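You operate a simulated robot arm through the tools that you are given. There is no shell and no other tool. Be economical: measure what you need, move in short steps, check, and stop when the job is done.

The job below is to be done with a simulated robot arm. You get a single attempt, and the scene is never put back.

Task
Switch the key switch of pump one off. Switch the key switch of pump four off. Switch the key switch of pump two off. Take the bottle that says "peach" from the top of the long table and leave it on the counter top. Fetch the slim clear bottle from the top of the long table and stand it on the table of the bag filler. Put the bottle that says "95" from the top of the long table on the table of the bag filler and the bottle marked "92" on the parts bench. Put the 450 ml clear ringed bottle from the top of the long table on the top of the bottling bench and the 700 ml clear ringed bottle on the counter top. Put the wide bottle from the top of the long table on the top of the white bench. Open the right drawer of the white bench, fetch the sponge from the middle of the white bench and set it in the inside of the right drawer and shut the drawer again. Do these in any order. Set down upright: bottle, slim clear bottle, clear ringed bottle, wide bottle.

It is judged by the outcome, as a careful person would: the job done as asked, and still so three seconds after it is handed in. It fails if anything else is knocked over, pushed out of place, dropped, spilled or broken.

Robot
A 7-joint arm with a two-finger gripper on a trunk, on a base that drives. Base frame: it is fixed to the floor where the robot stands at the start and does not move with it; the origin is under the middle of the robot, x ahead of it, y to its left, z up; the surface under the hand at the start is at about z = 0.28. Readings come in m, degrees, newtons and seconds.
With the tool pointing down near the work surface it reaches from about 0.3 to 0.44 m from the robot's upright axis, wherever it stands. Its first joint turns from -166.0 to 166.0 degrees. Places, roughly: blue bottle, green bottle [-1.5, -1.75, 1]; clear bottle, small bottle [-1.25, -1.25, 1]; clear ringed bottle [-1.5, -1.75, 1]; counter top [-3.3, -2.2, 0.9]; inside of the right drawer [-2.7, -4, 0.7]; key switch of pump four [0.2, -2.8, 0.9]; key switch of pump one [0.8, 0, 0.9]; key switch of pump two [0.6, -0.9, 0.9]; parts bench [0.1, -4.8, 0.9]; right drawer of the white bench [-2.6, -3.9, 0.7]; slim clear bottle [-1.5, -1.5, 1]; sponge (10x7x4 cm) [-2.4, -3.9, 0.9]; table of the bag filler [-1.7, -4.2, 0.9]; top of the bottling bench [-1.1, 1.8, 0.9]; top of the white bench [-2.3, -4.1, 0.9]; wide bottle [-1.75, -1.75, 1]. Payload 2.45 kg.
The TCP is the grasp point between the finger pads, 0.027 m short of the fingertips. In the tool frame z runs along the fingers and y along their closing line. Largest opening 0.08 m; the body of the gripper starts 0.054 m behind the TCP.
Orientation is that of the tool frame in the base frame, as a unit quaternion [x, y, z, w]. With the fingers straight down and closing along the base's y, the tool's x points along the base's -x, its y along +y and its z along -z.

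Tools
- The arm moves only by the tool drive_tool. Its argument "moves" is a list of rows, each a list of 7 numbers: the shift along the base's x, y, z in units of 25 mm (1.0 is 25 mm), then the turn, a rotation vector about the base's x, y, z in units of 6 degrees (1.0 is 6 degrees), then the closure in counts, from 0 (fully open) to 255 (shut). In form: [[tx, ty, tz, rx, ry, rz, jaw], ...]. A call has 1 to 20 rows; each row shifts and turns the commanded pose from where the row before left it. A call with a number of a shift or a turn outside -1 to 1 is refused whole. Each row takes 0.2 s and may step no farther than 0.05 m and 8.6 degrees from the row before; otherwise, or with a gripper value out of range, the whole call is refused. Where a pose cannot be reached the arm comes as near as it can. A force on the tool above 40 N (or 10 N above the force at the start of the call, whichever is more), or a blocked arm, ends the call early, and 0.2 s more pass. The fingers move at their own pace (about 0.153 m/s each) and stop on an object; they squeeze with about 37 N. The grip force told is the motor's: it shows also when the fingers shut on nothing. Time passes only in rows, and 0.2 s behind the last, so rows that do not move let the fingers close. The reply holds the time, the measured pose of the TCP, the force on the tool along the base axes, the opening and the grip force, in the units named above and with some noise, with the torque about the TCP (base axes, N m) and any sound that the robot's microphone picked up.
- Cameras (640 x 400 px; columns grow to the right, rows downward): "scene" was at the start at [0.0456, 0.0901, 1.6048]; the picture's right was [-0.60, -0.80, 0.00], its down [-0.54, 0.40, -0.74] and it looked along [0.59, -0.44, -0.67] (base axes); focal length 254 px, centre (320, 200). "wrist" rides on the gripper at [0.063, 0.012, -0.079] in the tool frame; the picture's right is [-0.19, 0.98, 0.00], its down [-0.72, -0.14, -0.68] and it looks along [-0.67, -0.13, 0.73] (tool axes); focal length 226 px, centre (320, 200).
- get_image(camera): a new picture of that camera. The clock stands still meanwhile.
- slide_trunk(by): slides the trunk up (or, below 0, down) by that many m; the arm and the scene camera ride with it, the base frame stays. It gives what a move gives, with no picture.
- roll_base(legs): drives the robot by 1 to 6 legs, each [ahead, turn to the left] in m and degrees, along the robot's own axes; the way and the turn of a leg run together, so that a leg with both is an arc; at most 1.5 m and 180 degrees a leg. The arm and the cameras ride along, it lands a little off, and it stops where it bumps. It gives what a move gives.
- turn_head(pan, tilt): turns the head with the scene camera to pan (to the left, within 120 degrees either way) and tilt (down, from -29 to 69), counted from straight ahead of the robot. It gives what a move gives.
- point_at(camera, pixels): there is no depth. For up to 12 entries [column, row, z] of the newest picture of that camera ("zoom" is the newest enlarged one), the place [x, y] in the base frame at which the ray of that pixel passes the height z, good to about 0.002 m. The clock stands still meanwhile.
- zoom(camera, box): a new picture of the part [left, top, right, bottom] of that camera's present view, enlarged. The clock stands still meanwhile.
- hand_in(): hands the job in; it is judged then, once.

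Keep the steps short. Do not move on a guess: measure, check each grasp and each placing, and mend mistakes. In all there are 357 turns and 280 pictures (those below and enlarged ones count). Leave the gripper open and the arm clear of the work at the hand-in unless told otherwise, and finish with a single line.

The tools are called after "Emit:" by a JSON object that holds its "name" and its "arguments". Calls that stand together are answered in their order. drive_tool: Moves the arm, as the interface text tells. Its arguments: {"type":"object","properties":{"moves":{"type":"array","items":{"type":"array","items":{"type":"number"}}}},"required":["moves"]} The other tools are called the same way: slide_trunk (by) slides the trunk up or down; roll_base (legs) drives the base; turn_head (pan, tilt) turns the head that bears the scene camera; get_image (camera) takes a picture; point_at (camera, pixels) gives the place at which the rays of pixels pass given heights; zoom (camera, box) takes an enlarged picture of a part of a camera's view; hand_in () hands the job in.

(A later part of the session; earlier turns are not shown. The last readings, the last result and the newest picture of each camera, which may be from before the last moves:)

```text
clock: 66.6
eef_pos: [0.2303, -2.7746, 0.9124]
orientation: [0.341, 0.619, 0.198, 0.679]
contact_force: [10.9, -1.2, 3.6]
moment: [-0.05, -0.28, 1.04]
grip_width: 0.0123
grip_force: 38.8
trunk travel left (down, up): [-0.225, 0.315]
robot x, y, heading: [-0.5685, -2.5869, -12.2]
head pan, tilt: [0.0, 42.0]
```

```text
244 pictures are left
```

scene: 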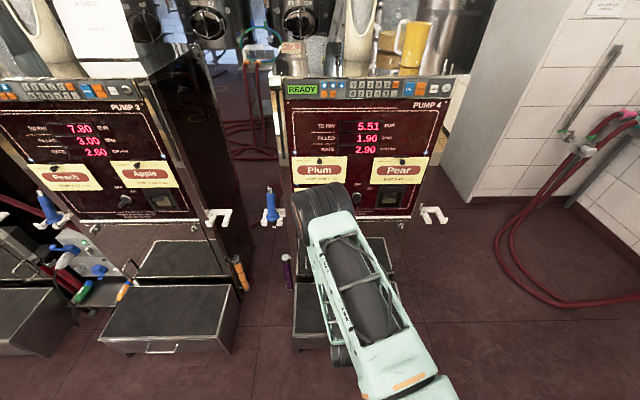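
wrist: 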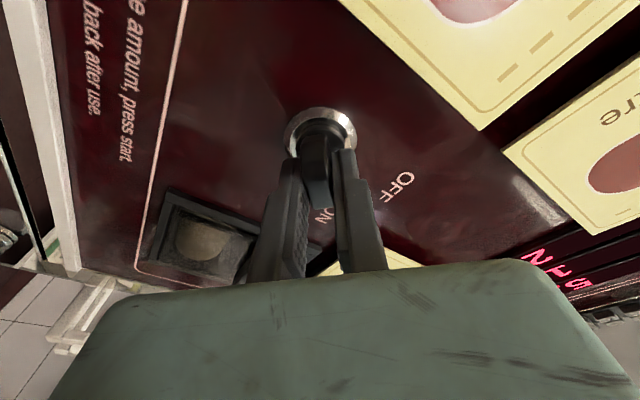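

Gripped. I turn to OFF, release and back out.

Emit:
{"name": "drive_tool", "arguments": {"moves": [[0, 0, 0, -0.733, 0.163, 0, 255], [0, 0, 0, -0.733, 0.163, 0, 255], [0, 0, 0, -0.733, 0.163, 0, 255], [0, 0, 0, -0.733, 0.163, 0, 255], [0, 0, 0, -0.733, 0.163, 0, 255], [0, 0, 0, -0.733, 0.163, 0, 255], [0, 0, 0, -0.733, 0.163, 0, 255], [0, 0, 0, -0.733, 0.163, 0, 255], [0, 0, 0, -0.733, 0.163, 0, 255], [0, 0, 0, -0.733, 0.163, 0, 255], [0, 0, 0, 0, 0, 0, 255]]}}

Emit:
{"name": "drive_tool", "arguments": {"moves": [[0, 0, 0, 0, 0, 0, 130], [0, 0, 0, 0, 0, 0, 130], [-0.78, 0.17, 0, 0, 0, 0, 130], [-0.78, 0.17, 0, 0, 0, 0, 130], [-0.78, 0.17, 0, 0, 0, 0, 130], [-0.78, 0.17, 0, 0, 0, 0, 0], [-0.78, 0.17, 0, 0, 0, 0, 0]]}}

Emit:
{"name": "get_image", "arguments": {"camera": "wrist"}}

Emit:
{"name": "turn_head", "arguments": {"pan": -60, "tilt": 25}}

Emit:
{"name": "get_image", "arguments": {"camera": "scene"}}

Emit:
{"name": "turn_head", "arguments": {"pan": -119, "tilt": 35}}

Emit:
{"name": "get_image", "arguments": {"camera": "scene"}}

```text
clock: 69.0
eef_pos: [0.2291, -2.7752, 0.913]
orientation: [0.075, 0.703, -0.077, 0.703]
contact_force: [13.3, 2.0, 10.1]
moment: [0.06, -0.47, 0.93]
grip_width: 0.0122
grip_force: 39.5
trunk travel left (down, up): [-0.225, 0.315]
robot x, y, heading: [-0.5659, -2.5871, -12.4]
head pan, tilt: [0.0, 42.0]
```

```text
clock: 70.6
eef_pos: [0.1321, -2.7535, 0.912]
orientation: [0.077, 0.703, -0.077, 0.703]
contact_force: [0.2, -0.2, 0.8]
moment: [0.0, 0.0, -0.03]
grip_width: 0.0796
grip_force: 0.0
trunk travel left (down, up): [-0.225, 0.315]
robot x, y, heading: [-0.5647, -2.5864, -12.5]
head pan, tilt: [0.0, 42.0]
```

```text
243 pictures are left
```

wrist: 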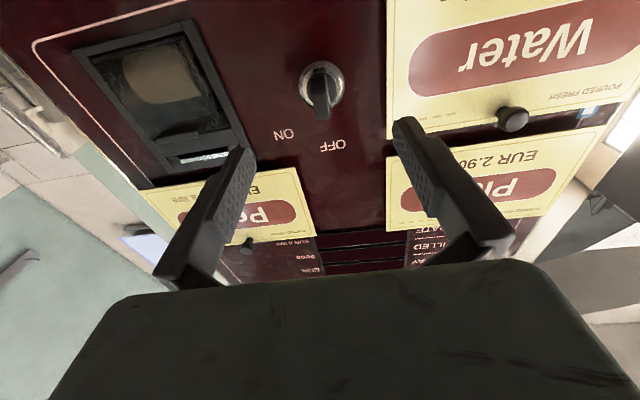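

```text
clock: 71.9
eef_pos: [0.1317, -2.7535, 0.9112]
orientation: [0.077, 0.702, -0.077, 0.703]
contact_force: [-0.6, -0.2, -0.4]
moment: [-0.01, 0.03, 0.02]
grip_width: 0.0801
grip_force: 0.2
trunk travel left (down, up): [-0.225, 0.315]
robot x, y, heading: [-0.5698, -2.5863, -12.4]
head pan, tilt: [-60.0, 25.0]
```

```text
242 pictures are left
```

scene: 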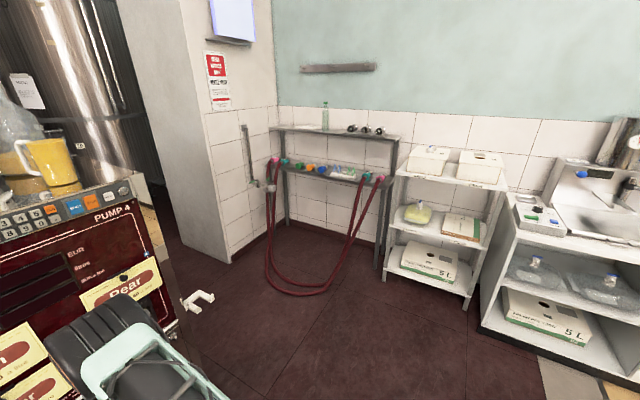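

```text
clock: 73.2
eef_pos: [0.1314, -2.7526, 0.9124]
orientation: [0.077, 0.703, -0.077, 0.703]
contact_force: [0.0, -0.1, -0.4]
moment: [0.01, -0.01, -0.01]
grip_width: 0.0803
grip_force: 0.2
trunk travel left (down, up): [-0.225, 0.315]
robot x, y, heading: [-0.5693, -2.589, -12.3]
head pan, tilt: [-119.0, 35.0]
```

```text
241 pictures are left
```

scene: 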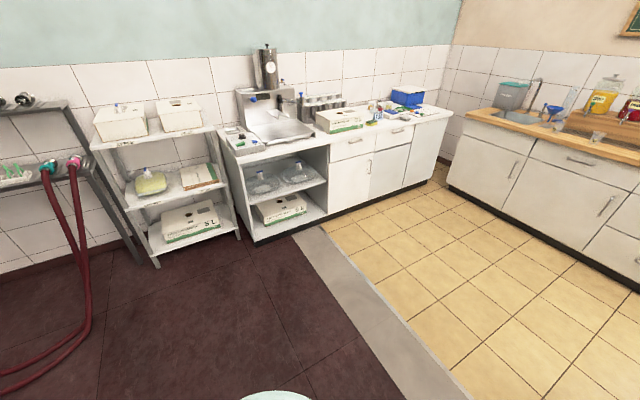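

Pump four is off. I zoom on the far wall (bag filler table, white bench, counter) and measure.

Emit:
{"name": "zoom", "arguments": {"camera": "scene", "box": [210, 50, 470, 220]}}

Emit:
{"name": "point_at", "arguments": {"camera": "scene", "pixels": [[330, 213, 0.05], [425, 180, 0.05], [355, 143, 0.75], [401, 130, 0.75], [330, 138, 0.9], [452, 112, 0.9], [245, 240, 0.05], [445, 185, 0.05], [640, 285, 0.05], [463, 115, 0.9], [636, 160, 0.9]]}}

```text
2.35 times, centred on (340, 135) of scene
```

zoom: 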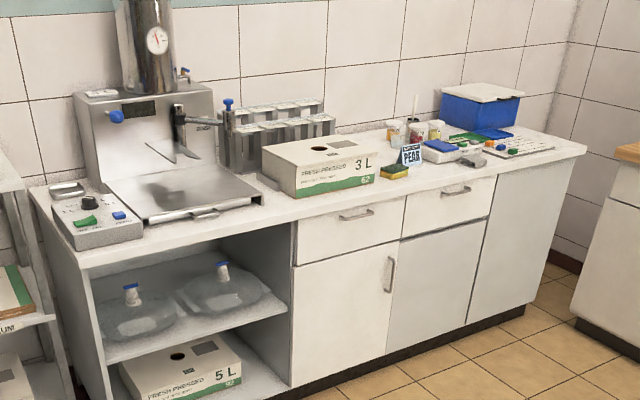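

```text
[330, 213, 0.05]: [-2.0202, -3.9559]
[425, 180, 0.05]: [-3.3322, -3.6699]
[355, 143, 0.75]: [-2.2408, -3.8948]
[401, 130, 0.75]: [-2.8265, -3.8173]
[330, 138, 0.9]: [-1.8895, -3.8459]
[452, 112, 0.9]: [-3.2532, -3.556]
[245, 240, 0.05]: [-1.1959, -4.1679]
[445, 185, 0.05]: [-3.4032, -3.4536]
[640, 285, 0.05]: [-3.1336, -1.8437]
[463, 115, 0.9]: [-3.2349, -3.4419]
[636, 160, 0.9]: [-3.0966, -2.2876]
```

White bench front faces heading ≈ -102°. The sponge (yellow/green) and the right drawer are there. I retract the arm and drive to face the right drawer.

Emit:
{"name": "drive_tool", "arguments": {"moves": [[-0.98, 0.2, 0, 0, 0, 0, 0], [-0.98, 0.2, 0, 0, 0, 0, 0], [-0.98, 0.2, 0, 0, 0, 0, 0], [-0.98, 0.2, 0, 0, 0, 0, 0], [-0.98, 0.2, 0, 0, 0, 0, 0], [-0.98, 0.2, 0, 0, 0, 0, 0], [-0.98, 0.2, 0, 0, 0, 0, 0], [-0.98, 0.2, 0, 0, 0, 0, 0], [-0.98, 0.2, 0, 0, 0, 0, 0], [-0.98, 0.2, 0, 0, 0, 0, 0]]}}

Emit:
{"name": "roll_base", "arguments": {"legs": [[0, -155], [1.4, 0], [0.65, 0], [0, 65]]}}

Emit:
{"name": "turn_head", "arguments": {"pan": 0, "tilt": 42}}

Emit:
{"name": "get_image", "arguments": {"camera": "scene"}}

Emit:
{"name": "get_image", "arguments": {"camera": "wrist"}}

```text
clock: 75.4
eef_pos: [-0.1136, -2.7029, 0.9113]
orientation: [0.076, 0.703, -0.076, 0.703]
contact_force: [-0.1, 0.7, 0.3]
moment: [-0.01, -0.04, -0.02]
grip_width: 0.0801
grip_force: 0.1
trunk travel left (down, up): [-0.225, 0.315]
robot x, y, heading: [-0.5732, -2.5858, -12.4]
head pan, tilt: [-119.0, 35.0]
```

```text
clock: 81.5
eef_pos: [-1.0096, -2.7519, 0.9121]
orientation: [-0.693, -0.138, 0.694, -0.137]
contact_force: [-0.1, 0.4, -0.4]
moment: [0.02, 0.01, 0.02]
grip_width: 0.0801
grip_force: 0.0
trunk travel left (down, up): [-0.225, 0.315]
robot x, y, heading: [-0.5679, -2.5909, -157.4]
head pan, tilt: [-119.0, 35.0]
stopped in leg 1: the robot was blocked; the commanded pose is now the measured one
```

```text
clock: 83.5
eef_pos: [-1.0098, -2.7525, 0.9112]
orientation: [-0.694, -0.138, 0.694, -0.138]
contact_force: [-0.3, 0.5, -0.3]
moment: [-0.03, -0.01, 0.03]
grip_width: 0.0799
grip_force: 0.0
trunk travel left (down, up): [-0.225, 0.315]
robot x, y, heading: [-0.5717, -2.5868, -157.0]
head pan, tilt: [0.0, 42.0]
```

```text
239 pictures are left
```

scene: 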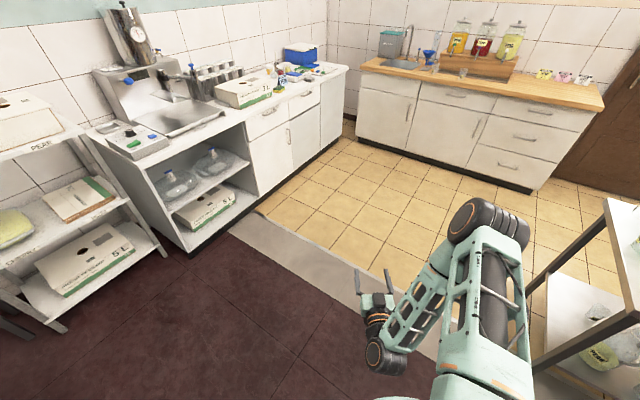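

```text
238 pictures are left
```

wrist: 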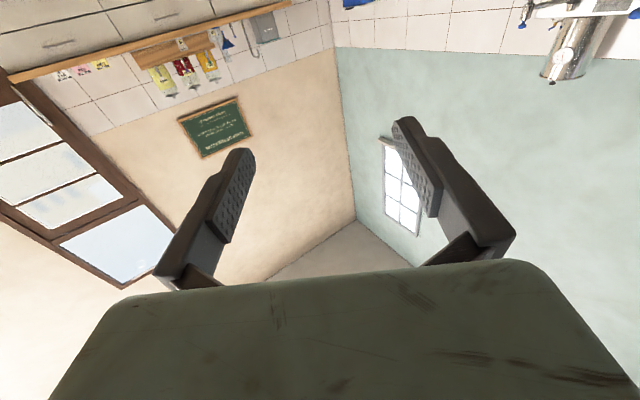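

The turn was blocked at -157°. I look right towards the long table to see what it touched.

Emit:
{"name": "turn_head", "arguments": {"pan": -60, "tilt": 40}}

Emit:
{"name": "get_image", "arguments": {"camera": "scene"}}

```text
clock: 84.8
eef_pos: [-1.0108, -2.7527, 0.9114]
orientation: [-0.693, -0.138, 0.694, -0.138]
contact_force: [0.3, -0.8, 0.9]
moment: [-0.03, -0.03, 0.04]
grip_width: 0.0801
grip_force: 0.1
trunk travel left (down, up): [-0.225, 0.315]
robot x, y, heading: [-0.5695, -2.5863, -157.7]
head pan, tilt: [-60.0, 40.0]
```

```text
237 pictures are left
```

scene: 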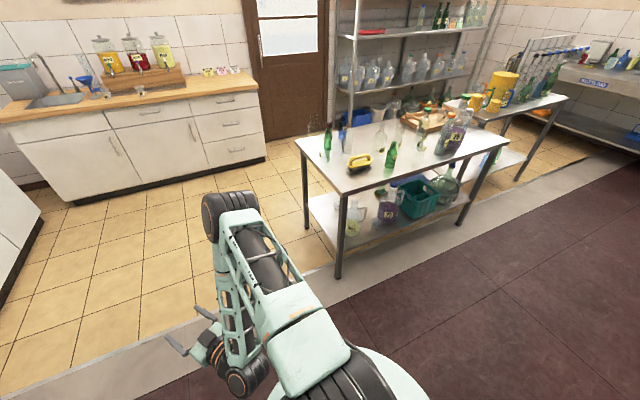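

Nothing near the arm; likely the base's rear met the pump step. I drive 0.4 m ahead first, then continue.

Emit:
{"name": "roll_base", "arguments": {"legs": [[0.4, 0], [0, -12], [1.0, 0], [0.68, 0], [0, 67]]}}

Emit:
{"name": "turn_head", "arguments": {"pan": 0, "tilt": 42}}

Emit:
{"name": "get_image", "arguments": {"camera": "scene"}}

Emit:
{"name": "get_image", "arguments": {"camera": "wrist"}}

```text
clock: 99.3
eef_pos: [-2.7198, -3.5109, 0.9113]
orientation: [0.554, 0.44, -0.553, 0.44]
contact_force: [-0.3, -0.2, 0.9]
moment: [-0.01, 0.03, 0.03]
grip_width: 0.0803
grip_force: 0.0
trunk travel left (down, up): [-0.225, 0.315]
robot x, y, heading: [-2.5985, -3.058, -102.7]
head pan, tilt: [-60.0, 40.0]
```

```text
clock: 100.6
eef_pos: [-2.7199, -3.51, 0.9123]
orientation: [0.554, 0.44, -0.553, 0.441]
contact_force: [-1.0, -0.9, -0.2]
moment: [0.0, 0.0, 0.01]
grip_width: 0.0801
grip_force: 0.0
trunk travel left (down, up): [-0.225, 0.315]
robot x, y, heading: [-2.5986, -3.0531, -102.8]
head pan, tilt: [0.0, 42.0]
```

```text
236 pictures are left
```

scene: 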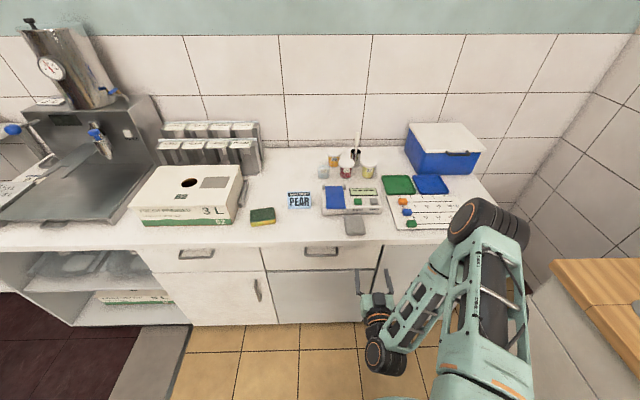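

```text
235 pictures are left
```

wrist: 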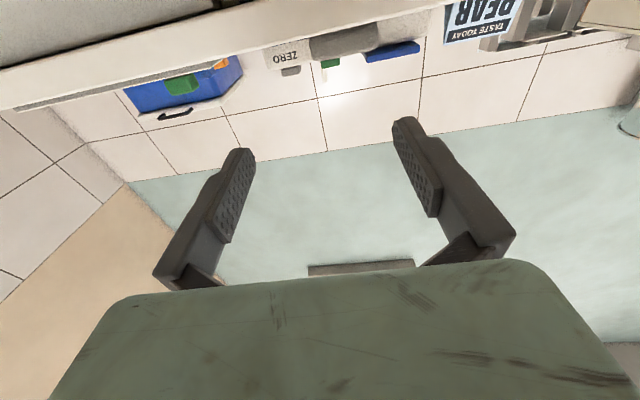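

Good view: sponge at (262,216), right drawer with handle at (322,250). I zoom in to measure.

Emit:
{"name": "zoom", "arguments": {"camera": "scene", "box": [230, 160, 400, 280]}}

Emit:
{"name": "point_at", "arguments": {"camera": "scene", "pixels": [[262, 211, 0.94], [262, 211, 0.92], [322, 251, 0.78], [322, 251, 0.74], [260, 246, 0.88], [384, 242, 0.88]]}}

```text
3.33 times, centred on (315, 220) of scene
```

zoom: 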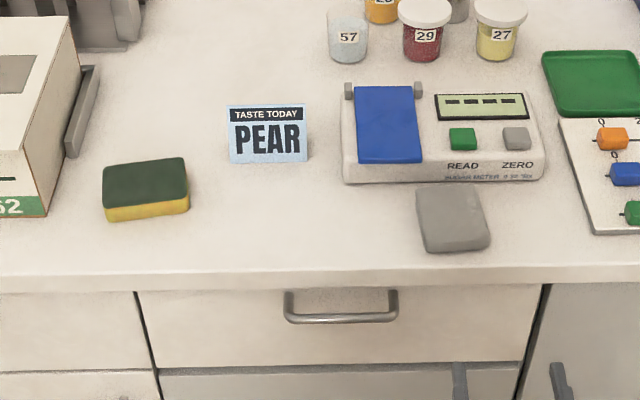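

```text
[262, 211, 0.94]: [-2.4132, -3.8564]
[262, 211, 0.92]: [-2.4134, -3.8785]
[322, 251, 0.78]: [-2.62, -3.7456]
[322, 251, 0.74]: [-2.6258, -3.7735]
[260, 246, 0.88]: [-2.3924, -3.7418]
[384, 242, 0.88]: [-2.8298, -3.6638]
```

I lower the tool 12 cm to get a wrist view of the handle.

Emit:
{"name": "drive_tool", "arguments": {"moves": [[0, 0, -1, 0, 0, 0, 0], [0, 0, -1, 0, 0, 0, 0], [0, 0, -1, 0, 0, 0, 0], [0, 0, -1, 0, 0, 0, 0], [0, 0, -1, 0, 0, 0, 0], [0, 0, -1, 0, 0, 0, 0]]}}

Emit:
{"name": "get_image", "arguments": {"camera": "wrist"}}

```text
clock: 102.0
eef_pos: [-2.7206, -3.5108, 0.7635]
orientation: [0.554, 0.44, -0.553, 0.44]
contact_force: [0.1, -0.6, -0.3]
moment: [-0.02, 0.0, 0.0]
grip_width: 0.08
grip_force: 0.0
trunk travel left (down, up): [-0.225, 0.315]
robot x, y, heading: [-2.6014, -3.0558, -102.5]
head pan, tilt: [0.0, 42.0]
```

```text
233 pictures are left
```

wrist: 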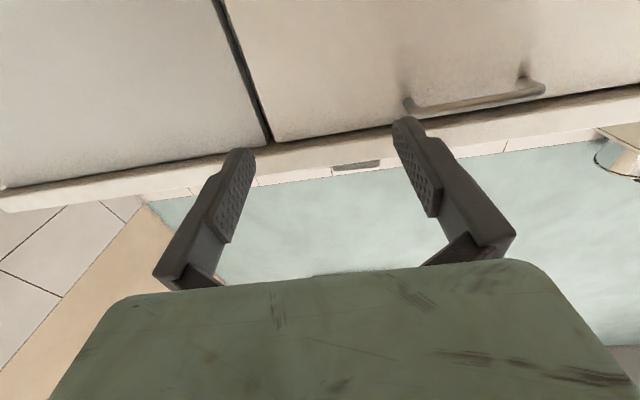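

Emit:
{"name": "zoom", "arguments": {"camera": "wrist", "box": [390, 50, 570, 130]}}

Emit:
{"name": "point_at", "arguments": {"camera": "wrist", "pixels": [[545, 90, 0.8], [545, 90, 0.84], [410, 106, 0.8], [410, 106, 0.84]]}}

Emit:
{"name": "point_at", "arguments": {"camera": "scene", "pixels": [[306, 255, 0.8], [306, 255, 0.84], [338, 254, 0.8], [338, 254, 0.84]]}}

```text
3.56 times, centred on (480, 90) of wrist
```

zoom: 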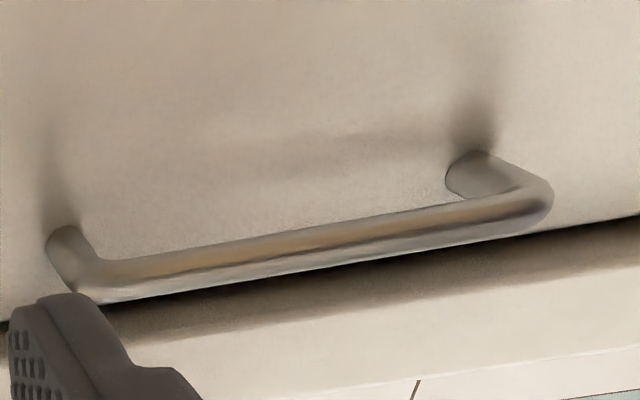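

```text
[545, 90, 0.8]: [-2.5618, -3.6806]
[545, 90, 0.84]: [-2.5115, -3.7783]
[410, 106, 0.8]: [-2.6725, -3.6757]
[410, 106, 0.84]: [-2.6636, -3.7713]
```

```text
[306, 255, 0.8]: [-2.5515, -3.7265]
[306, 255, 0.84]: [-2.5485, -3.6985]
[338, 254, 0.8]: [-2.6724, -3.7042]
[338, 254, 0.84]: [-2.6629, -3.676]
```

Bar centre ≈ (-2.608,-3.705,0.814). I roll the tool 90° (jaws closing vertically) at an 8 cm standoff in front of the bar.

Emit:
{"name": "drive_tool", "arguments": {"moves": [[0.324, -0.27, 0.126, 0, 0, 0.37, 0], [0.324, -0.27, 0.126, -0.19, -0.98, 0, 0], [0.324, -0.27, 0.126, -0.19, -0.98, 0, 0], [0.324, -0.27, 0.126, -0.19, -0.98, 0, 0], [0.324, -0.27, 0.126, -0.19, -0.98, 0, 0], [0.324, -0.27, 0.126, -0.19, -0.98, 0, 0], [0.324, -0.27, 0.126, -0.19, -0.98, 0, 0], [0.324, -0.27, 0.126, -0.19, -0.98, 0, 0], [0.324, -0.27, 0.126, -0.19, -0.98, 0, 0], [0.324, -0.27, 0.126, -0.19, -0.98, 0, 0], [0.324, -0.27, 0.126, -0.19, -0.98, 0, 0], [0.324, -0.27, 0.126, -0.19, -0.98, 0, 0], [0.324, -0.27, 0.126, -0.19, -0.98, 0, 0], [0.324, -0.27, 0.126, -0.19, -0.98, 0, 0], [0.324, -0.27, 0.126, -0.19, -0.98, 0, 0], [0.324, -0.27, 0.126, -0.19, -0.98, 0, 0]]}}

Emit:
{"name": "get_image", "arguments": {"camera": "wrist"}}

Emit:
{"name": "get_image", "arguments": {"camera": "scene"}}

```text
clock: 105.4
eef_pos: [-2.5899, -3.6197, 0.8124]
orientation: [0.702, -0.066, -0.068, 0.705]
contact_force: [-1.0, 0.3, 0.5]
moment: [0.0, -0.01, 0.02]
grip_width: 0.0801
grip_force: 0.0
trunk travel left (down, up): [-0.225, 0.315]
robot x, y, heading: [-2.6005, -3.0545, -102.6]
head pan, tilt: [0.0, 42.0]
```

```text
231 pictures are left
```

wrist: 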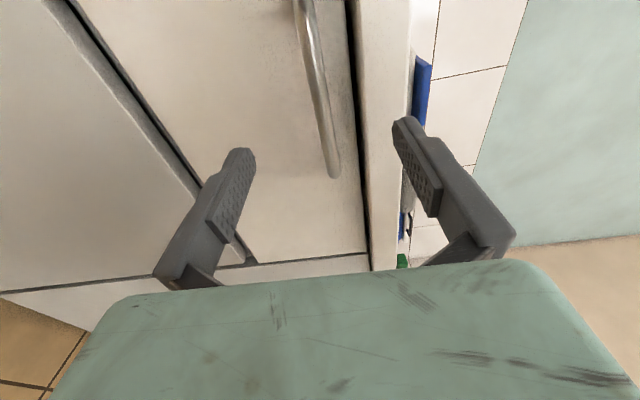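

```text
230 pictures are left
```

scene: 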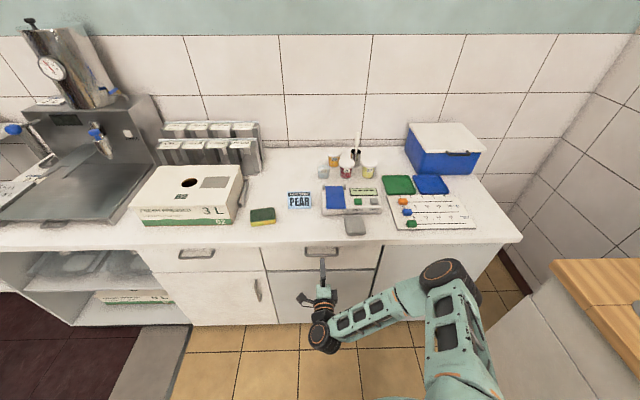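

Bar is centred (col ~320). The counter overhang sits just above, so I narrow the jaw to ~24 mm before going in.

Emit:
{"name": "drive_tool", "arguments": {"moves": [[0, 0, 0, 0, 0, 0, 178], [0, 0, 0, 0, 0, 0, 178], [-0.14, -0.73, 0, 0, 0, 0, 178], [-0.14, -0.73, 0, 0, 0, 0, 178]]}}

Emit:
{"name": "get_image", "arguments": {"camera": "wrist"}}

```text
clock: 106.4
eef_pos: [-2.597, -3.6556, 0.8137]
orientation: [0.703, -0.066, -0.069, 0.705]
contact_force: [-0.4, 0.5, -0.8]
moment: [0.02, 0.01, -0.01]
grip_width: 0.0243
grip_force: 0.0
trunk travel left (down, up): [-0.225, 0.315]
robot x, y, heading: [-2.6004, -3.054, -102.7]
head pan, tilt: [0.0, 42.0]
```

```text
229 pictures are left
```

wrist: 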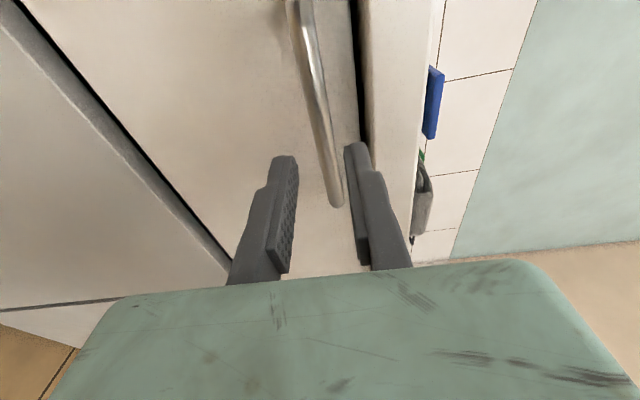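

The bar will pass between the fingers. I advance 42 mm and close.

Emit:
{"name": "drive_tool", "arguments": {"moves": [[-0.16, -0.82, 0.04, 0, 0, 0, 178], [-0.16, -0.82, 0.04, 0, 0, 0, 178], [0, 0, 0, 0, 0, 0, 255], [0, 0, 0, 0, 0, 0, 255]]}}

Emit:
{"name": "get_image", "arguments": {"camera": "wrist"}}

```text
clock: 107.4
eef_pos: [-2.6054, -3.6954, 0.8165]
orientation: [0.702, -0.067, -0.069, 0.705]
contact_force: [0.7, 3.9, 7.3]
moment: [-0.04, -0.09, -0.37]
grip_width: 0.0116
grip_force: 38.5
trunk travel left (down, up): [-0.225, 0.315]
robot x, y, heading: [-2.5993, -3.0549, -102.1]
head pan, tilt: [0.0, 42.0]
```

```text
228 pictures are left
```

wrist: 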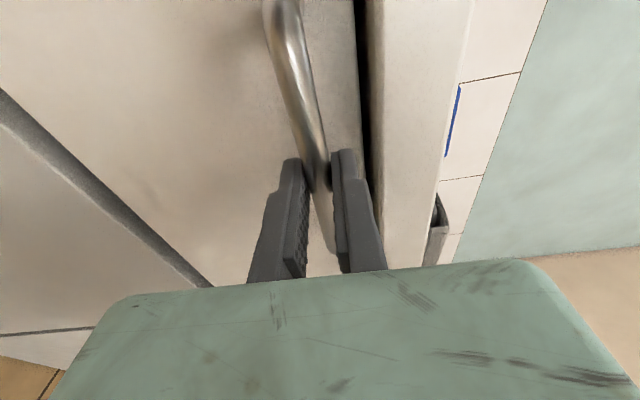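

Bar gripped. I pull the drawer out about 0.2 m.

Emit:
{"name": "drive_tool", "arguments": {"moves": [[0.18, 0.9, 0, 0, 0, 0, 255], [0.18, 0.9, 0, 0, 0, 0, 255], [0.18, 0.9, 0, 0, 0, 0, 255], [0.18, 0.9, 0, 0, 0, 0, 255], [0.18, 0.9, 0, 0, 0, 0, 255], [0.18, 0.9, 0, 0, 0, 0, 255], [0.18, 0.9, 0, 0, 0, 0, 255], [0.18, 0.9, 0, 0, 0, 0, 255], [0.18, 0.9, 0, 0, 0, 0, 255]]}}

Emit:
{"name": "get_image", "arguments": {"camera": "scene"}}

```text
clock: 109.4
eef_pos: [-2.5643, -3.4918, 0.815]
orientation: [0.702, -0.067, -0.069, 0.706]
contact_force: [-5.5, 2.2, 17.3]
moment: [-0.09, -0.16, 0.5]
grip_width: 0.0116
grip_force: 38.9
trunk travel left (down, up): [-0.225, 0.315]
robot x, y, heading: [-2.5996, -3.0547, -102.7]
head pan, tilt: [0.0, 42.0]
```

```text
227 pictures are left
```

scene: 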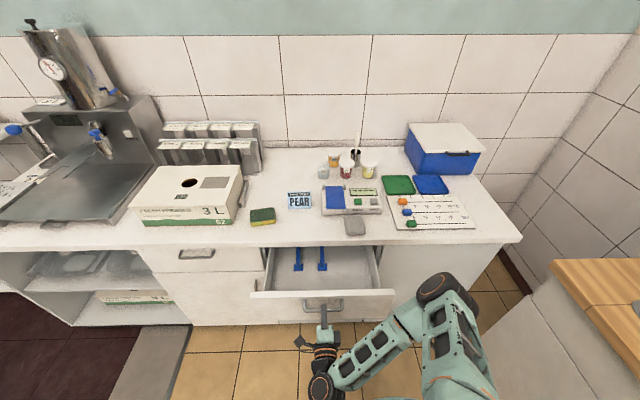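

Drawer is open ~20 cm, with two blue clips on its left; the right part is free. I release the bar and back off.

Emit:
{"name": "drive_tool", "arguments": {"moves": [[0, 0, 0, 0, 0, 0, 150], [0, 0, 0, 0, 0, 0, 150], [0.15, 0.75, 0, 0, 0, 0, 150], [0.15, 0.75, 0, 0, 0, 0, 150], [0.1, 0.5, 0, 0, 0, 0, 150]]}}

Emit:
{"name": "get_image", "arguments": {"camera": "wrist"}}

Emit:
{"name": "zoom", "arguments": {"camera": "scene", "box": [230, 180, 420, 310]}}

```text
clock: 110.6
eef_pos: [-2.5577, -3.4506, 0.8172]
orientation: [0.699, -0.069, -0.069, 0.708]
contact_force: [0.0, -0.2, -0.5]
moment: [-0.02, -0.02, 0.03]
grip_width: 0.033
grip_force: 0.0
out of reach, approached as far as the arm can: row 5
trunk travel left (down, up): [-0.225, 0.315]
robot x, y, heading: [-2.5978, -3.0583, -102.5]
head pan, tilt: [0.0, 42.0]
```

```text
226 pictures are left
```

wrist: 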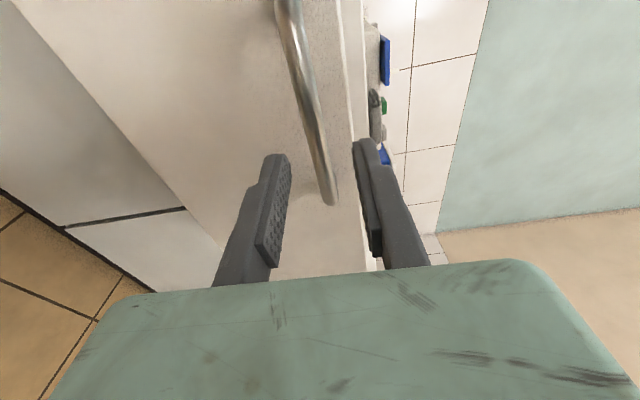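

```text
3.08 times, centred on (325, 245) of scene
```

zoom: 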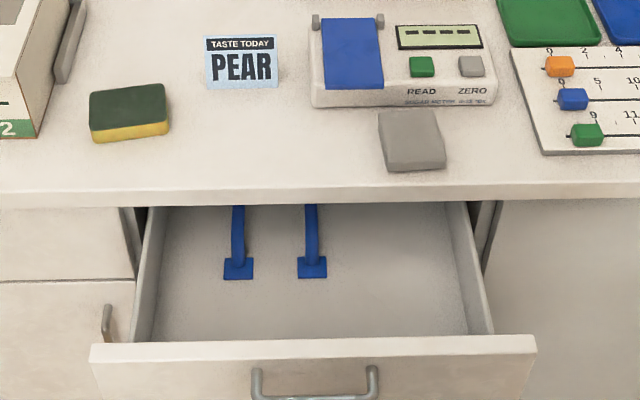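

Clear of the handle. I back the base 0.25 m, then raise the arm and pitch it down.

Emit:
{"name": "roll_base", "arguments": {"legs": [[-0.25, 0]]}}

Emit:
{"name": "drive_tool", "arguments": {"moves": [[0, 0, 1, 0, 0, 0, 0], [0, 0, 1, 0, 0, 0, 0], [0, 0, 1, 0, 0, 0, 0], [0, 0, 1, 0.98, -0.19, 0, 0], [0, 0, 1, 0.98, -0.19, 0, 0], [0, 0, 1, 0.98, -0.19, 0, 0], [0, 0, 1, 0.98, -0.19, 0, 0], [0, 0, 1, 0.98, -0.19, 0, 0], [0, 0, 1, 0.98, -0.19, 0, 0], [0, 0, 0, 0.98, -0.19, 0, 0], [0, 0, 0, 0.98, -0.19, 0, 0], [0, 0, 0, 0.98, -0.19, 0, 0], [0, 0, 0, 0.98, -0.19, 0, 0], [0, 0, 0, 0.98, -0.19, 0, 0], [0, 0, 0, 0.98, -0.19, 0, 0], [0, 0, 0, 0.98, -0.19, 0, 0], [0, 0, 0, 0.98, -0.19, 0, 0], [0, 0, 0, 0.98, -0.19, 0, 0]]}}

Emit:
{"name": "get_image", "arguments": {"camera": "scene"}}

```text
clock: 112.4
eef_pos: [-2.5034, -3.2059, 0.8173]
orientation: [0.7, -0.069, -0.069, 0.708]
contact_force: [-0.5, -1.2, -0.3]
moment: [0.02, 0.0, 0.01]
grip_width: 0.0334
grip_force: 0.1
trunk travel left (down, up): [-0.225, 0.315]
robot x, y, heading: [-2.5435, -2.809, -102.5]
head pan, tilt: [0.0, 42.0]
```

```text
clock: 116.2
eef_pos: [-2.4728, -3.2696, 0.9904]
orientation: [0.995, -0.096, -0.001, 0.006]
contact_force: [0.1, 1.0, -0.1]
moment: [0.0, 0.0, 0.0]
grip_width: 0.08
grip_force: 0.1
out of reach, approached as far as the arm can: row 5, 6, 7, 8, 9
trunk travel left (down, up): [-0.225, 0.315]
robot x, y, heading: [-2.5482, -2.8095, -102.6]
head pan, tilt: [0.0, 42.0]
```

```text
224 pictures are left
```

scene: 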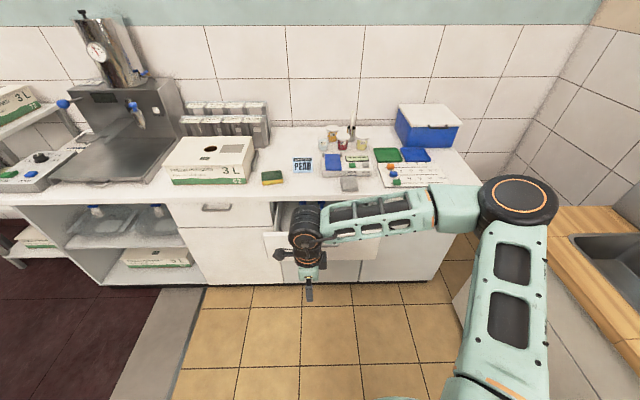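

Arm is tool-down with the jaw closing fore-aft. I raise the trunk 0.15 m and drive to a spot left of the open drawer.

Emit:
{"name": "slide_trunk", "arguments": {"by": 0.15}}

Emit:
{"name": "roll_base", "arguments": {"legs": [[0, 49], [0.63, 0], [0, -60]]}}

Emit:
{"name": "get_image", "arguments": {"camera": "scene"}}

Emit:
{"name": "get_image", "arguments": {"camera": "wrist"}}

```text
clock: 118.0
eef_pos: [-2.4725, -3.2688, 1.1405]
orientation: [0.995, -0.096, -0.003, 0.007]
contact_force: [0.2, -0.9, 0.0]
moment: [0.01, 0.0, -0.01]
grip_width: 0.0799
grip_force: 0.1
trunk travel left (down, up): [-0.375, 0.165]
robot x, y, heading: [-2.5426, -2.8053, -102.6]
head pan, tilt: [0.0, 42.0]
```

```text
clock: 126.5
eef_pos: [-2.1883, -3.7795, 1.1402]
orientation: [0.982, -0.189, -0.002, 0.008]
contact_force: [0.5, -1.0, 0.1]
moment: [0.01, 0.0, 0.0]
grip_width: 0.0801
grip_force: 0.0
trunk travel left (down, up): [-0.375, 0.165]
robot x, y, heading: [-2.1728, -3.3173, -113.5]
head pan, tilt: [0.0, 42.0]
```

```text
223 pictures are left
```

scene: 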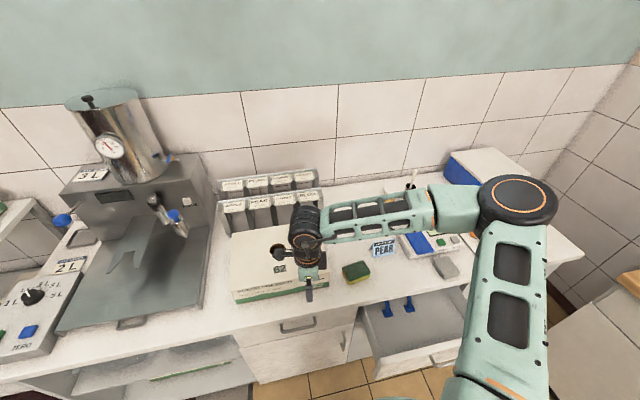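

```text
222 pictures are left
```

wrist: 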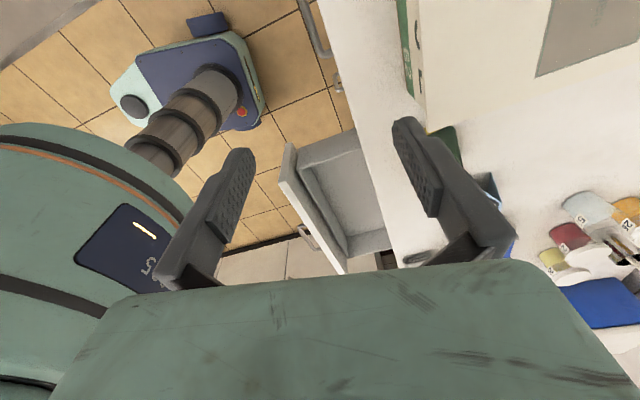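

I measure the sponge corners now.

Emit:
{"name": "zoom", "arguments": {"camera": "scene", "box": [320, 240, 400, 300]}}

```text
6.67 times, centred on (360, 270) of scene
```

zoom: 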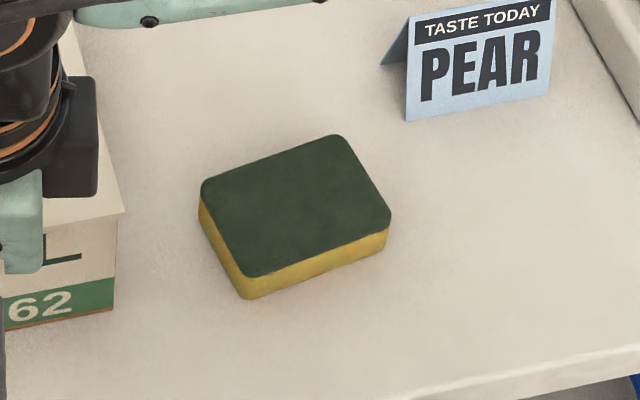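

Emit:
{"name": "point_at", "arguments": {"camera": "zoom", "pixels": [[203, 183, 0.94], [342, 135, 0.94], [392, 220, 0.94], [246, 278, 0.94], [248, 299, 0.9], [387, 252, 0.9]]}}

Emit:
{"name": "point_at", "arguments": {"camera": "scene", "pixels": [[385, 350, 0.85], [374, 307, 0.85], [465, 335, 0.85], [445, 295, 0.85], [410, 308, 0.78], [388, 313, 0.78]]}}

```text
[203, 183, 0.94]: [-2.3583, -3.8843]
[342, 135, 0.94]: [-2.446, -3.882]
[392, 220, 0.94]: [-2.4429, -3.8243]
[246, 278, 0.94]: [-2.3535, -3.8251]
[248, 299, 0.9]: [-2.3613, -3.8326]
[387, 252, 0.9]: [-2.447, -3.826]
```

```text
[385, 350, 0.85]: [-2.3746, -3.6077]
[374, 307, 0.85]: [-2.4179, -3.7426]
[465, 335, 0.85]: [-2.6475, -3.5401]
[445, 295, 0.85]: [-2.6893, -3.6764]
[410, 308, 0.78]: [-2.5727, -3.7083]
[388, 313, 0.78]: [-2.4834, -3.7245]
```

Sponge centre ≈ (-2.40,-3.854), its short side along heading -94°. I move over it at z≈1.08, turning the jaw to match.

Emit:
{"name": "drive_tool", "arguments": {"moves": [[-0.94, -0.331, -0.267, 0, 0, 0.33, 0], [-0.94, -0.331, -0.267, 0, 0, 0.33, 0], [-0.94, -0.331, -0.267, 0, 0, 0.33, 0], [-0.94, -0.331, -0.267, 0, 0, 0.33, 0], [-0.94, -0.331, -0.267, 0, 0, 0.33, 0], [-0.94, -0.331, -0.267, 0, 0, 0.33, 0], [-0.94, -0.331, -0.267, 0, 0, 0.33, 0], [-0.94, -0.331, -0.267, 0, 0, 0.33, 0], [-0.94, -0.331, -0.267, 0, 0, 0.33, 0]]}}

Emit:
{"name": "get_image", "arguments": {"camera": "wrist"}}

Emit:
{"name": "get_image", "arguments": {"camera": "scene"}}

```text
clock: 128.4
eef_pos: [-2.4004, -3.8542, 1.08]
orientation: [0.999, -0.035, -0.001, 0.008]
contact_force: [0.8, -0.1, 0.4]
moment: [-0.05, -0.02, 0.0]
grip_width: 0.08
grip_force: 0.0
trunk travel left (down, up): [-0.375, 0.165]
robot x, y, heading: [-2.1724, -3.32, -113.3]
head pan, tilt: [0.0, 42.0]
```

```text
220 pictures are left
```

wrist: 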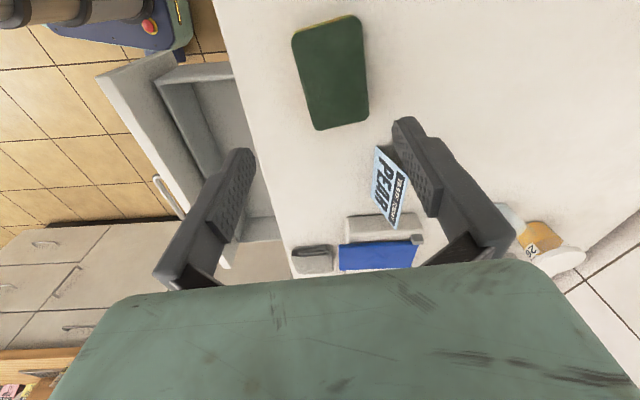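

```text
219 pictures are left
```

scene: 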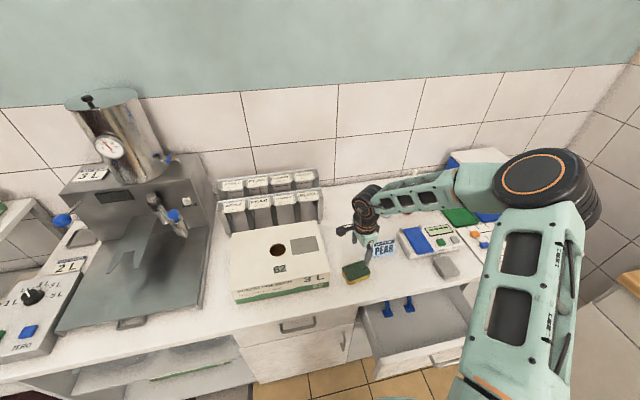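

Emit:
{"name": "zoom", "arguments": {"camera": "wrist", "box": [270, 0, 400, 140]}}

Emit:
{"name": "point_at", "arguments": {"camera": "wrist", "pixels": [[293, 38, 0.94], [357, 15, 0.94], [369, 119, 0.94], [315, 130, 0.94], [293, 38, 0.9], [357, 15, 0.9], [369, 119, 0.9], [315, 130, 0.9]]}}

```text
2.86 times, centred on (335, 70) of wrist
```

zoom: 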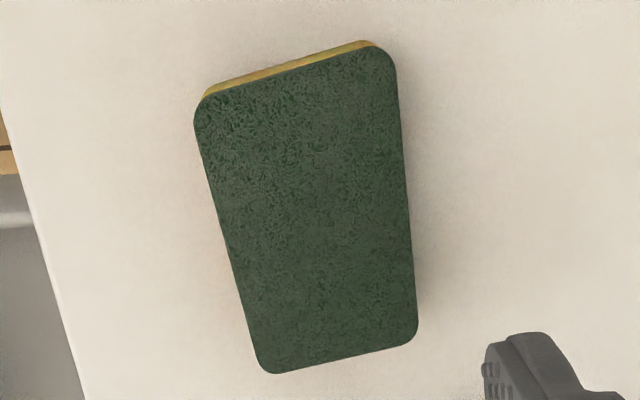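

```text
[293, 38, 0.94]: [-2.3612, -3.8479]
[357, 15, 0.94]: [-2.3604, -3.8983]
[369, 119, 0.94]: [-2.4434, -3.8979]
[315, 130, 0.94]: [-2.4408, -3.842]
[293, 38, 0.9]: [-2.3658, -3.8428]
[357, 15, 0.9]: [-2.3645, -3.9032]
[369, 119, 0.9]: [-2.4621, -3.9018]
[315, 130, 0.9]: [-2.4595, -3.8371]
```

Triangulation: sponge top z≈0.905 (bench ≈0.865), centre (-2.411,-3.872), side along y. I correct and lower halfway.

Emit:
{"name": "drive_tool", "arguments": {"moves": [[-0.21, -0.36, -1, 0, 0, 0.3, 0], [-0.21, -0.36, -1, 0, 0, 0.3, 0], [0, 0, -1, 0, 0, 0, 0], [0, 0, -0.6, 0, 0, 0, 0]]}}

Emit:
{"name": "get_image", "arguments": {"camera": "wrist"}}

```text
clock: 129.4
eef_pos: [-2.4098, -3.8725, 0.9898]
orientation: [1.0, -0.004, -0.001, 0.008]
contact_force: [0.5, 0.3, -0.9]
moment: [0.02, 0.03, 0.02]
grip_width: 0.0801
grip_force: 0.2
trunk travel left (down, up): [-0.375, 0.165]
robot x, y, heading: [-2.1727, -3.3192, -113.3]
head pan, tilt: [0.0, 42.0]
```

```text
217 pictures are left
```

wrist: 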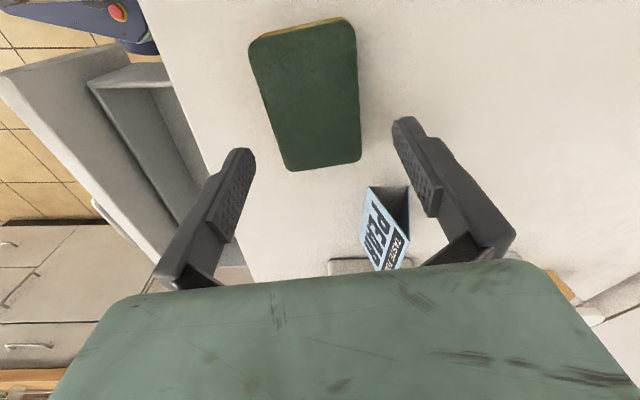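

Emit:
{"name": "point_at", "arguments": {"camera": "wrist", "pixels": [[250, 42, 0.905], [347, 20, 0.905], [361, 162, 0.905], [290, 171, 0.905], [250, 42, 0.89], [347, 20, 0.89], [361, 162, 0.89], [290, 171, 0.89]]}}

```text
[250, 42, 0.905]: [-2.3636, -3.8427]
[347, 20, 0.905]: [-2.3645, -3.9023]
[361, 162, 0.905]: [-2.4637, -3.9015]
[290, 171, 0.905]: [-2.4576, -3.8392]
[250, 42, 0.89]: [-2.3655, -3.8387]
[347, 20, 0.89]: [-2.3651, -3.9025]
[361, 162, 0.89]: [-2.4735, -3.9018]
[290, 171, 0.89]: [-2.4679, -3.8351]
```

Emit:
{"name": "zoom", "arguments": {"camera": "scene", "box": [300, 170, 420, 300]}}

Emit:
{"name": "point_at", "arguments": {"camera": "scene", "pixels": [[330, 286, 0.87], [328, 272, 0.98]]}}

```text
3.08 times, centred on (360, 235) of scene
```

zoom: 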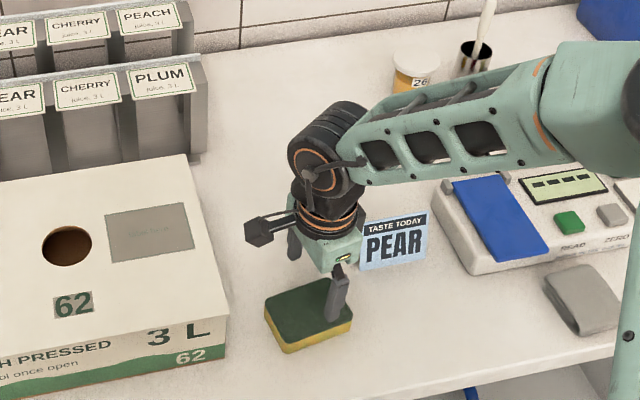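

```text
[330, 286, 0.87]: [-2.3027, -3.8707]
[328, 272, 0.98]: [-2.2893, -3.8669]
```

Box side is at x≈-2.30; I shift 8 mm away from it, descend to z≈0.893 and grip the sponge.

Emit:
{"name": "drive_tool", "arguments": {"moves": [[-0.32, 0.04, -0.97, 0, 0, 0, 0], [0, 0, -0.97, 0, 0, 0, 0], [0, 0, -0.97, 0, 0, 0, 0], [0, 0, -0.9, 0, 0, 0, 0]]}}

Emit:
{"name": "drive_tool", "arguments": {"moves": [[0, 0, 0, 0, 0, 0, 255], [0, 0, 0, 0, 0, 0, 255], [0, 0, 0, 0, 0, 0, 255]]}}

Emit:
{"name": "get_image", "arguments": {"camera": "wrist"}}

```text
clock: 130.3
eef_pos: [-2.4187, -3.8705, 0.9194]
orientation: [1.0, -0.005, -0.002, 0.003]
contact_force: [1.5, 8.7, 20.6]
moment: [1.23, -0.23, 0.01]
grip_width: 0.0778
grip_force: 0.1
trunk travel left (down, up): [-0.375, 0.165]
robot x, y, heading: [-2.1709, -3.3197, -113.2]
head pan, tilt: [0.0, 42.0]
stopped in row 4: the force on the tool passed its limit at 67 N (the readings are from after the stop); the commanded pose is now the measured one
```

```text
clock: 131.1
eef_pos: [-2.4183, -3.8713, 0.9179]
orientation: [1.0, -0.004, -0.003, 0.003]
contact_force: [-0.8, 0.2, 0.6]
moment: [0.04, -0.01, -0.03]
grip_width: 0.0623
grip_force: 36.8
trunk travel left (down, up): [-0.375, 0.165]
robot x, y, heading: [-2.1731, -3.3166, -113.5]
head pan, tilt: [0.0, 42.0]
```

```text
215 pictures are left
```

wrist: 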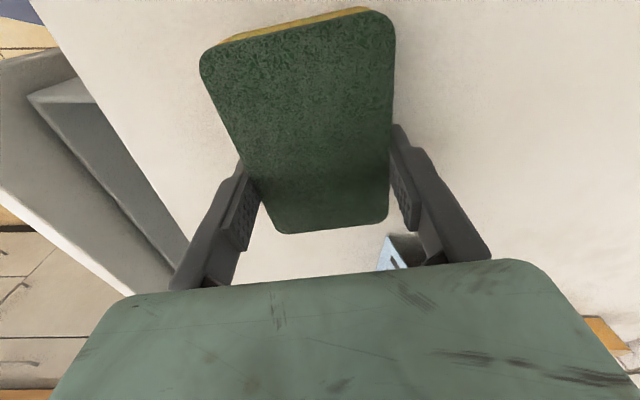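

Gripped at 62 mm (tips reached the bench). I lift 10 cm and check.

Emit:
{"name": "drive_tool", "arguments": {"moves": [[0, 0, 1, 0, 0, 0, 255], [0, 0, 1, 0, 0, 0, 255], [0, 0, 1, 0, 0, 0, 255], [0, 0, 1, 0, 0, 0, 255], [0, 0, 1, 0, 0, 0, 255]]}}

Emit:
{"name": "get_image", "arguments": {"camera": "wrist"}}

Emit:
{"name": "get_image", "arguments": {"camera": "scene"}}

```text
clock: 132.3
eef_pos: [-2.4187, -3.8689, 1.0405]
orientation: [1.0, -0.005, -0.004, 0.003]
contact_force: [-0.5, -1.0, -1.0]
moment: [-0.02, 0.0, 0.01]
grip_width: 0.0624
grip_force: 37.0
trunk travel left (down, up): [-0.375, 0.165]
robot x, y, heading: [-2.1719, -3.3181, -113.3]
head pan, tilt: [0.0, 42.0]
```

```text
214 pictures are left
```

wrist: 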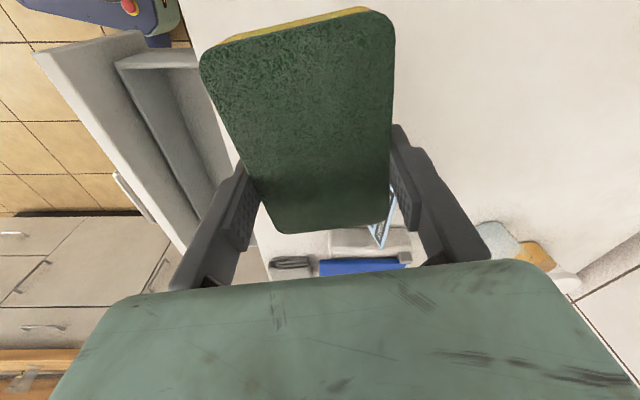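

```text
213 pictures are left
```

scene: 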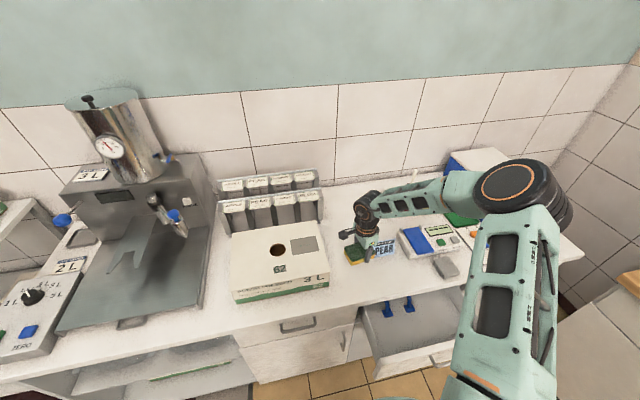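

Sponge held. I zoom on the drawer to choose the drop spot.

Emit:
{"name": "zoom", "arguments": {"camera": "scene", "box": [340, 270, 480, 380]}}

```text
3.64 times, centred on (410, 325) of scene
```

zoom: 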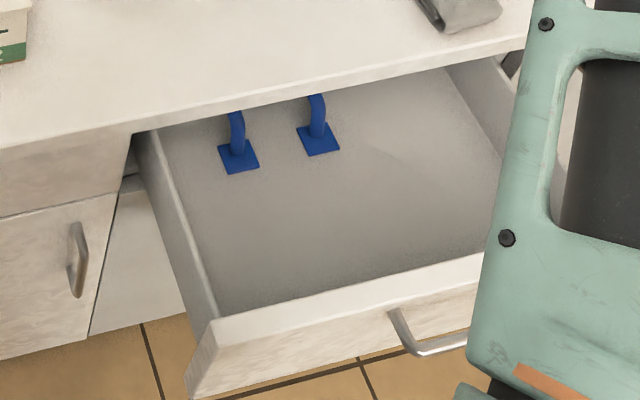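

Emit:
{"name": "point_at", "arguments": {"camera": "zoom", "pixels": [[219, 320, 0.84], [480, 258, 0.84], [137, 137, 0.84], [360, 215, 0.78], [360, 215, 0.74], [259, 165, 0.78], [259, 165, 0.74], [338, 150, 0.78], [338, 150, 0.74], [500, 130, 0.78]]}}

```text
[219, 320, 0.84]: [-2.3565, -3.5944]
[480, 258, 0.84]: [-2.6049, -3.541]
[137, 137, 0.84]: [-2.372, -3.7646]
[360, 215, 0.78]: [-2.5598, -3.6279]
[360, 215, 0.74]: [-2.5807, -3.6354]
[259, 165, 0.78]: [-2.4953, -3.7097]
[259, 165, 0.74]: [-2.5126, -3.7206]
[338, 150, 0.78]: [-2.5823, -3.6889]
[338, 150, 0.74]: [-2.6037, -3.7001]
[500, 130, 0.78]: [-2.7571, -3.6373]
```

I move above (-2.57,-3.628), aligned with the drawer, then lower into it.

Emit:
{"name": "drive_tool", "arguments": {"moves": [[-0.605, 0.964, 0, 0, 0, -0.17, 255], [-0.605, 0.964, 0, 0, 0, -0.17, 255], [-0.605, 0.964, 0, 0, 0, -0.17, 255], [-0.605, 0.964, 0, 0, 0, -0.17, 255], [-0.605, 0.964, 0, 0, 0, -0.17, 255], [-0.605, 0.964, 0, 0, 0, -0.17, 255], [-0.605, 0.964, 0, 0, 0, -0.17, 255], [-0.605, 0.964, 0, 0, 0, -0.17, 255], [-0.605, 0.964, 0, 0, 0, -0.17, 255], [-0.605, 0.964, 0, 0, 0, -0.17, 255]]}}

Emit:
{"name": "get_image", "arguments": {"camera": "wrist"}}

Emit:
{"name": "get_image", "arguments": {"camera": "scene"}}

```text
clock: 134.5
eef_pos: [-2.5701, -3.6294, 1.0417]
orientation: [0.996, -0.093, -0.003, 0.004]
contact_force: [0.6, 0.0, -0.5]
moment: [0.0, 0.01, 0.01]
grip_width: 0.0628
grip_force: 36.8
trunk travel left (down, up): [-0.375, 0.165]
robot x, y, heading: [-2.1709, -3.3181, -113.6]
head pan, tilt: [0.0, 42.0]
```

```text
211 pictures are left
```

wrist: 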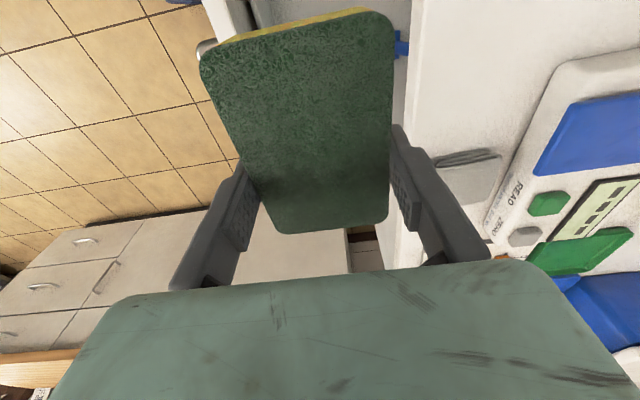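

```text
210 pictures are left
```

scene: 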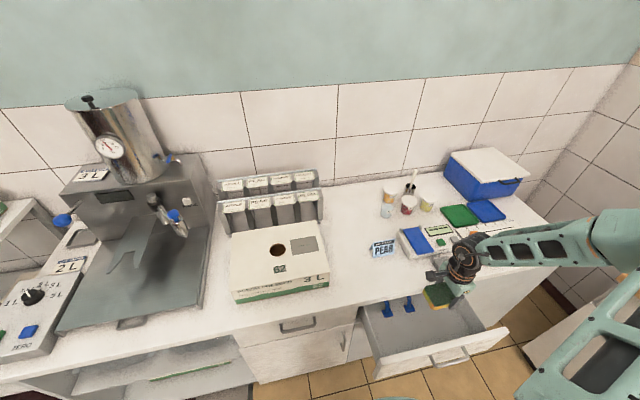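

Emit:
{"name": "drive_tool", "arguments": {"moves": [[0, 0, -1, 0, 0, 0, 255], [0, 0, -1, 0, 0, 0, 255], [0, 0, -1, 0, 0, 0, 255], [0, 0, -1, 0, 0, 0, 255], [0, 0, -1, 0, 0, 0, 255], [0, 0, -1, 0, 0, 0, 255]]}}

Emit:
{"name": "zoom", "arguments": {"camera": "scene", "box": [340, 200, 560, 390]}}

```text
clock: 135.9
eef_pos: [-2.5691, -3.6287, 0.8907]
orientation: [0.996, -0.094, -0.003, 0.003]
contact_force: [-0.4, 0.5, 0.3]
moment: [0.02, -0.01, 0.0]
grip_width: 0.0625
grip_force: 37.0
trunk travel left (down, up): [-0.375, 0.165]
robot x, y, heading: [-2.1718, -3.3181, -113.5]
head pan, tilt: [0.0, 42.0]
```

```text
2.11 times, centred on (450, 295) of scene
```

zoom: 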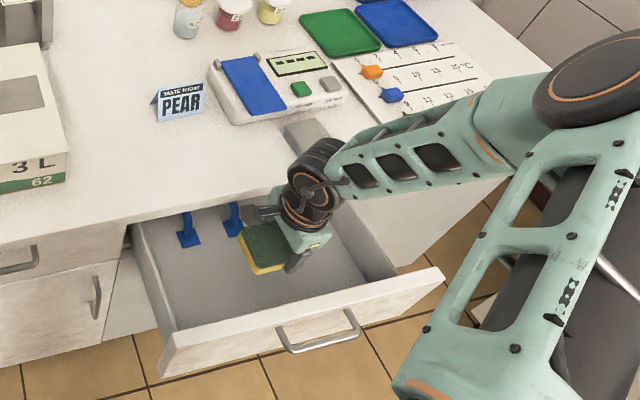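

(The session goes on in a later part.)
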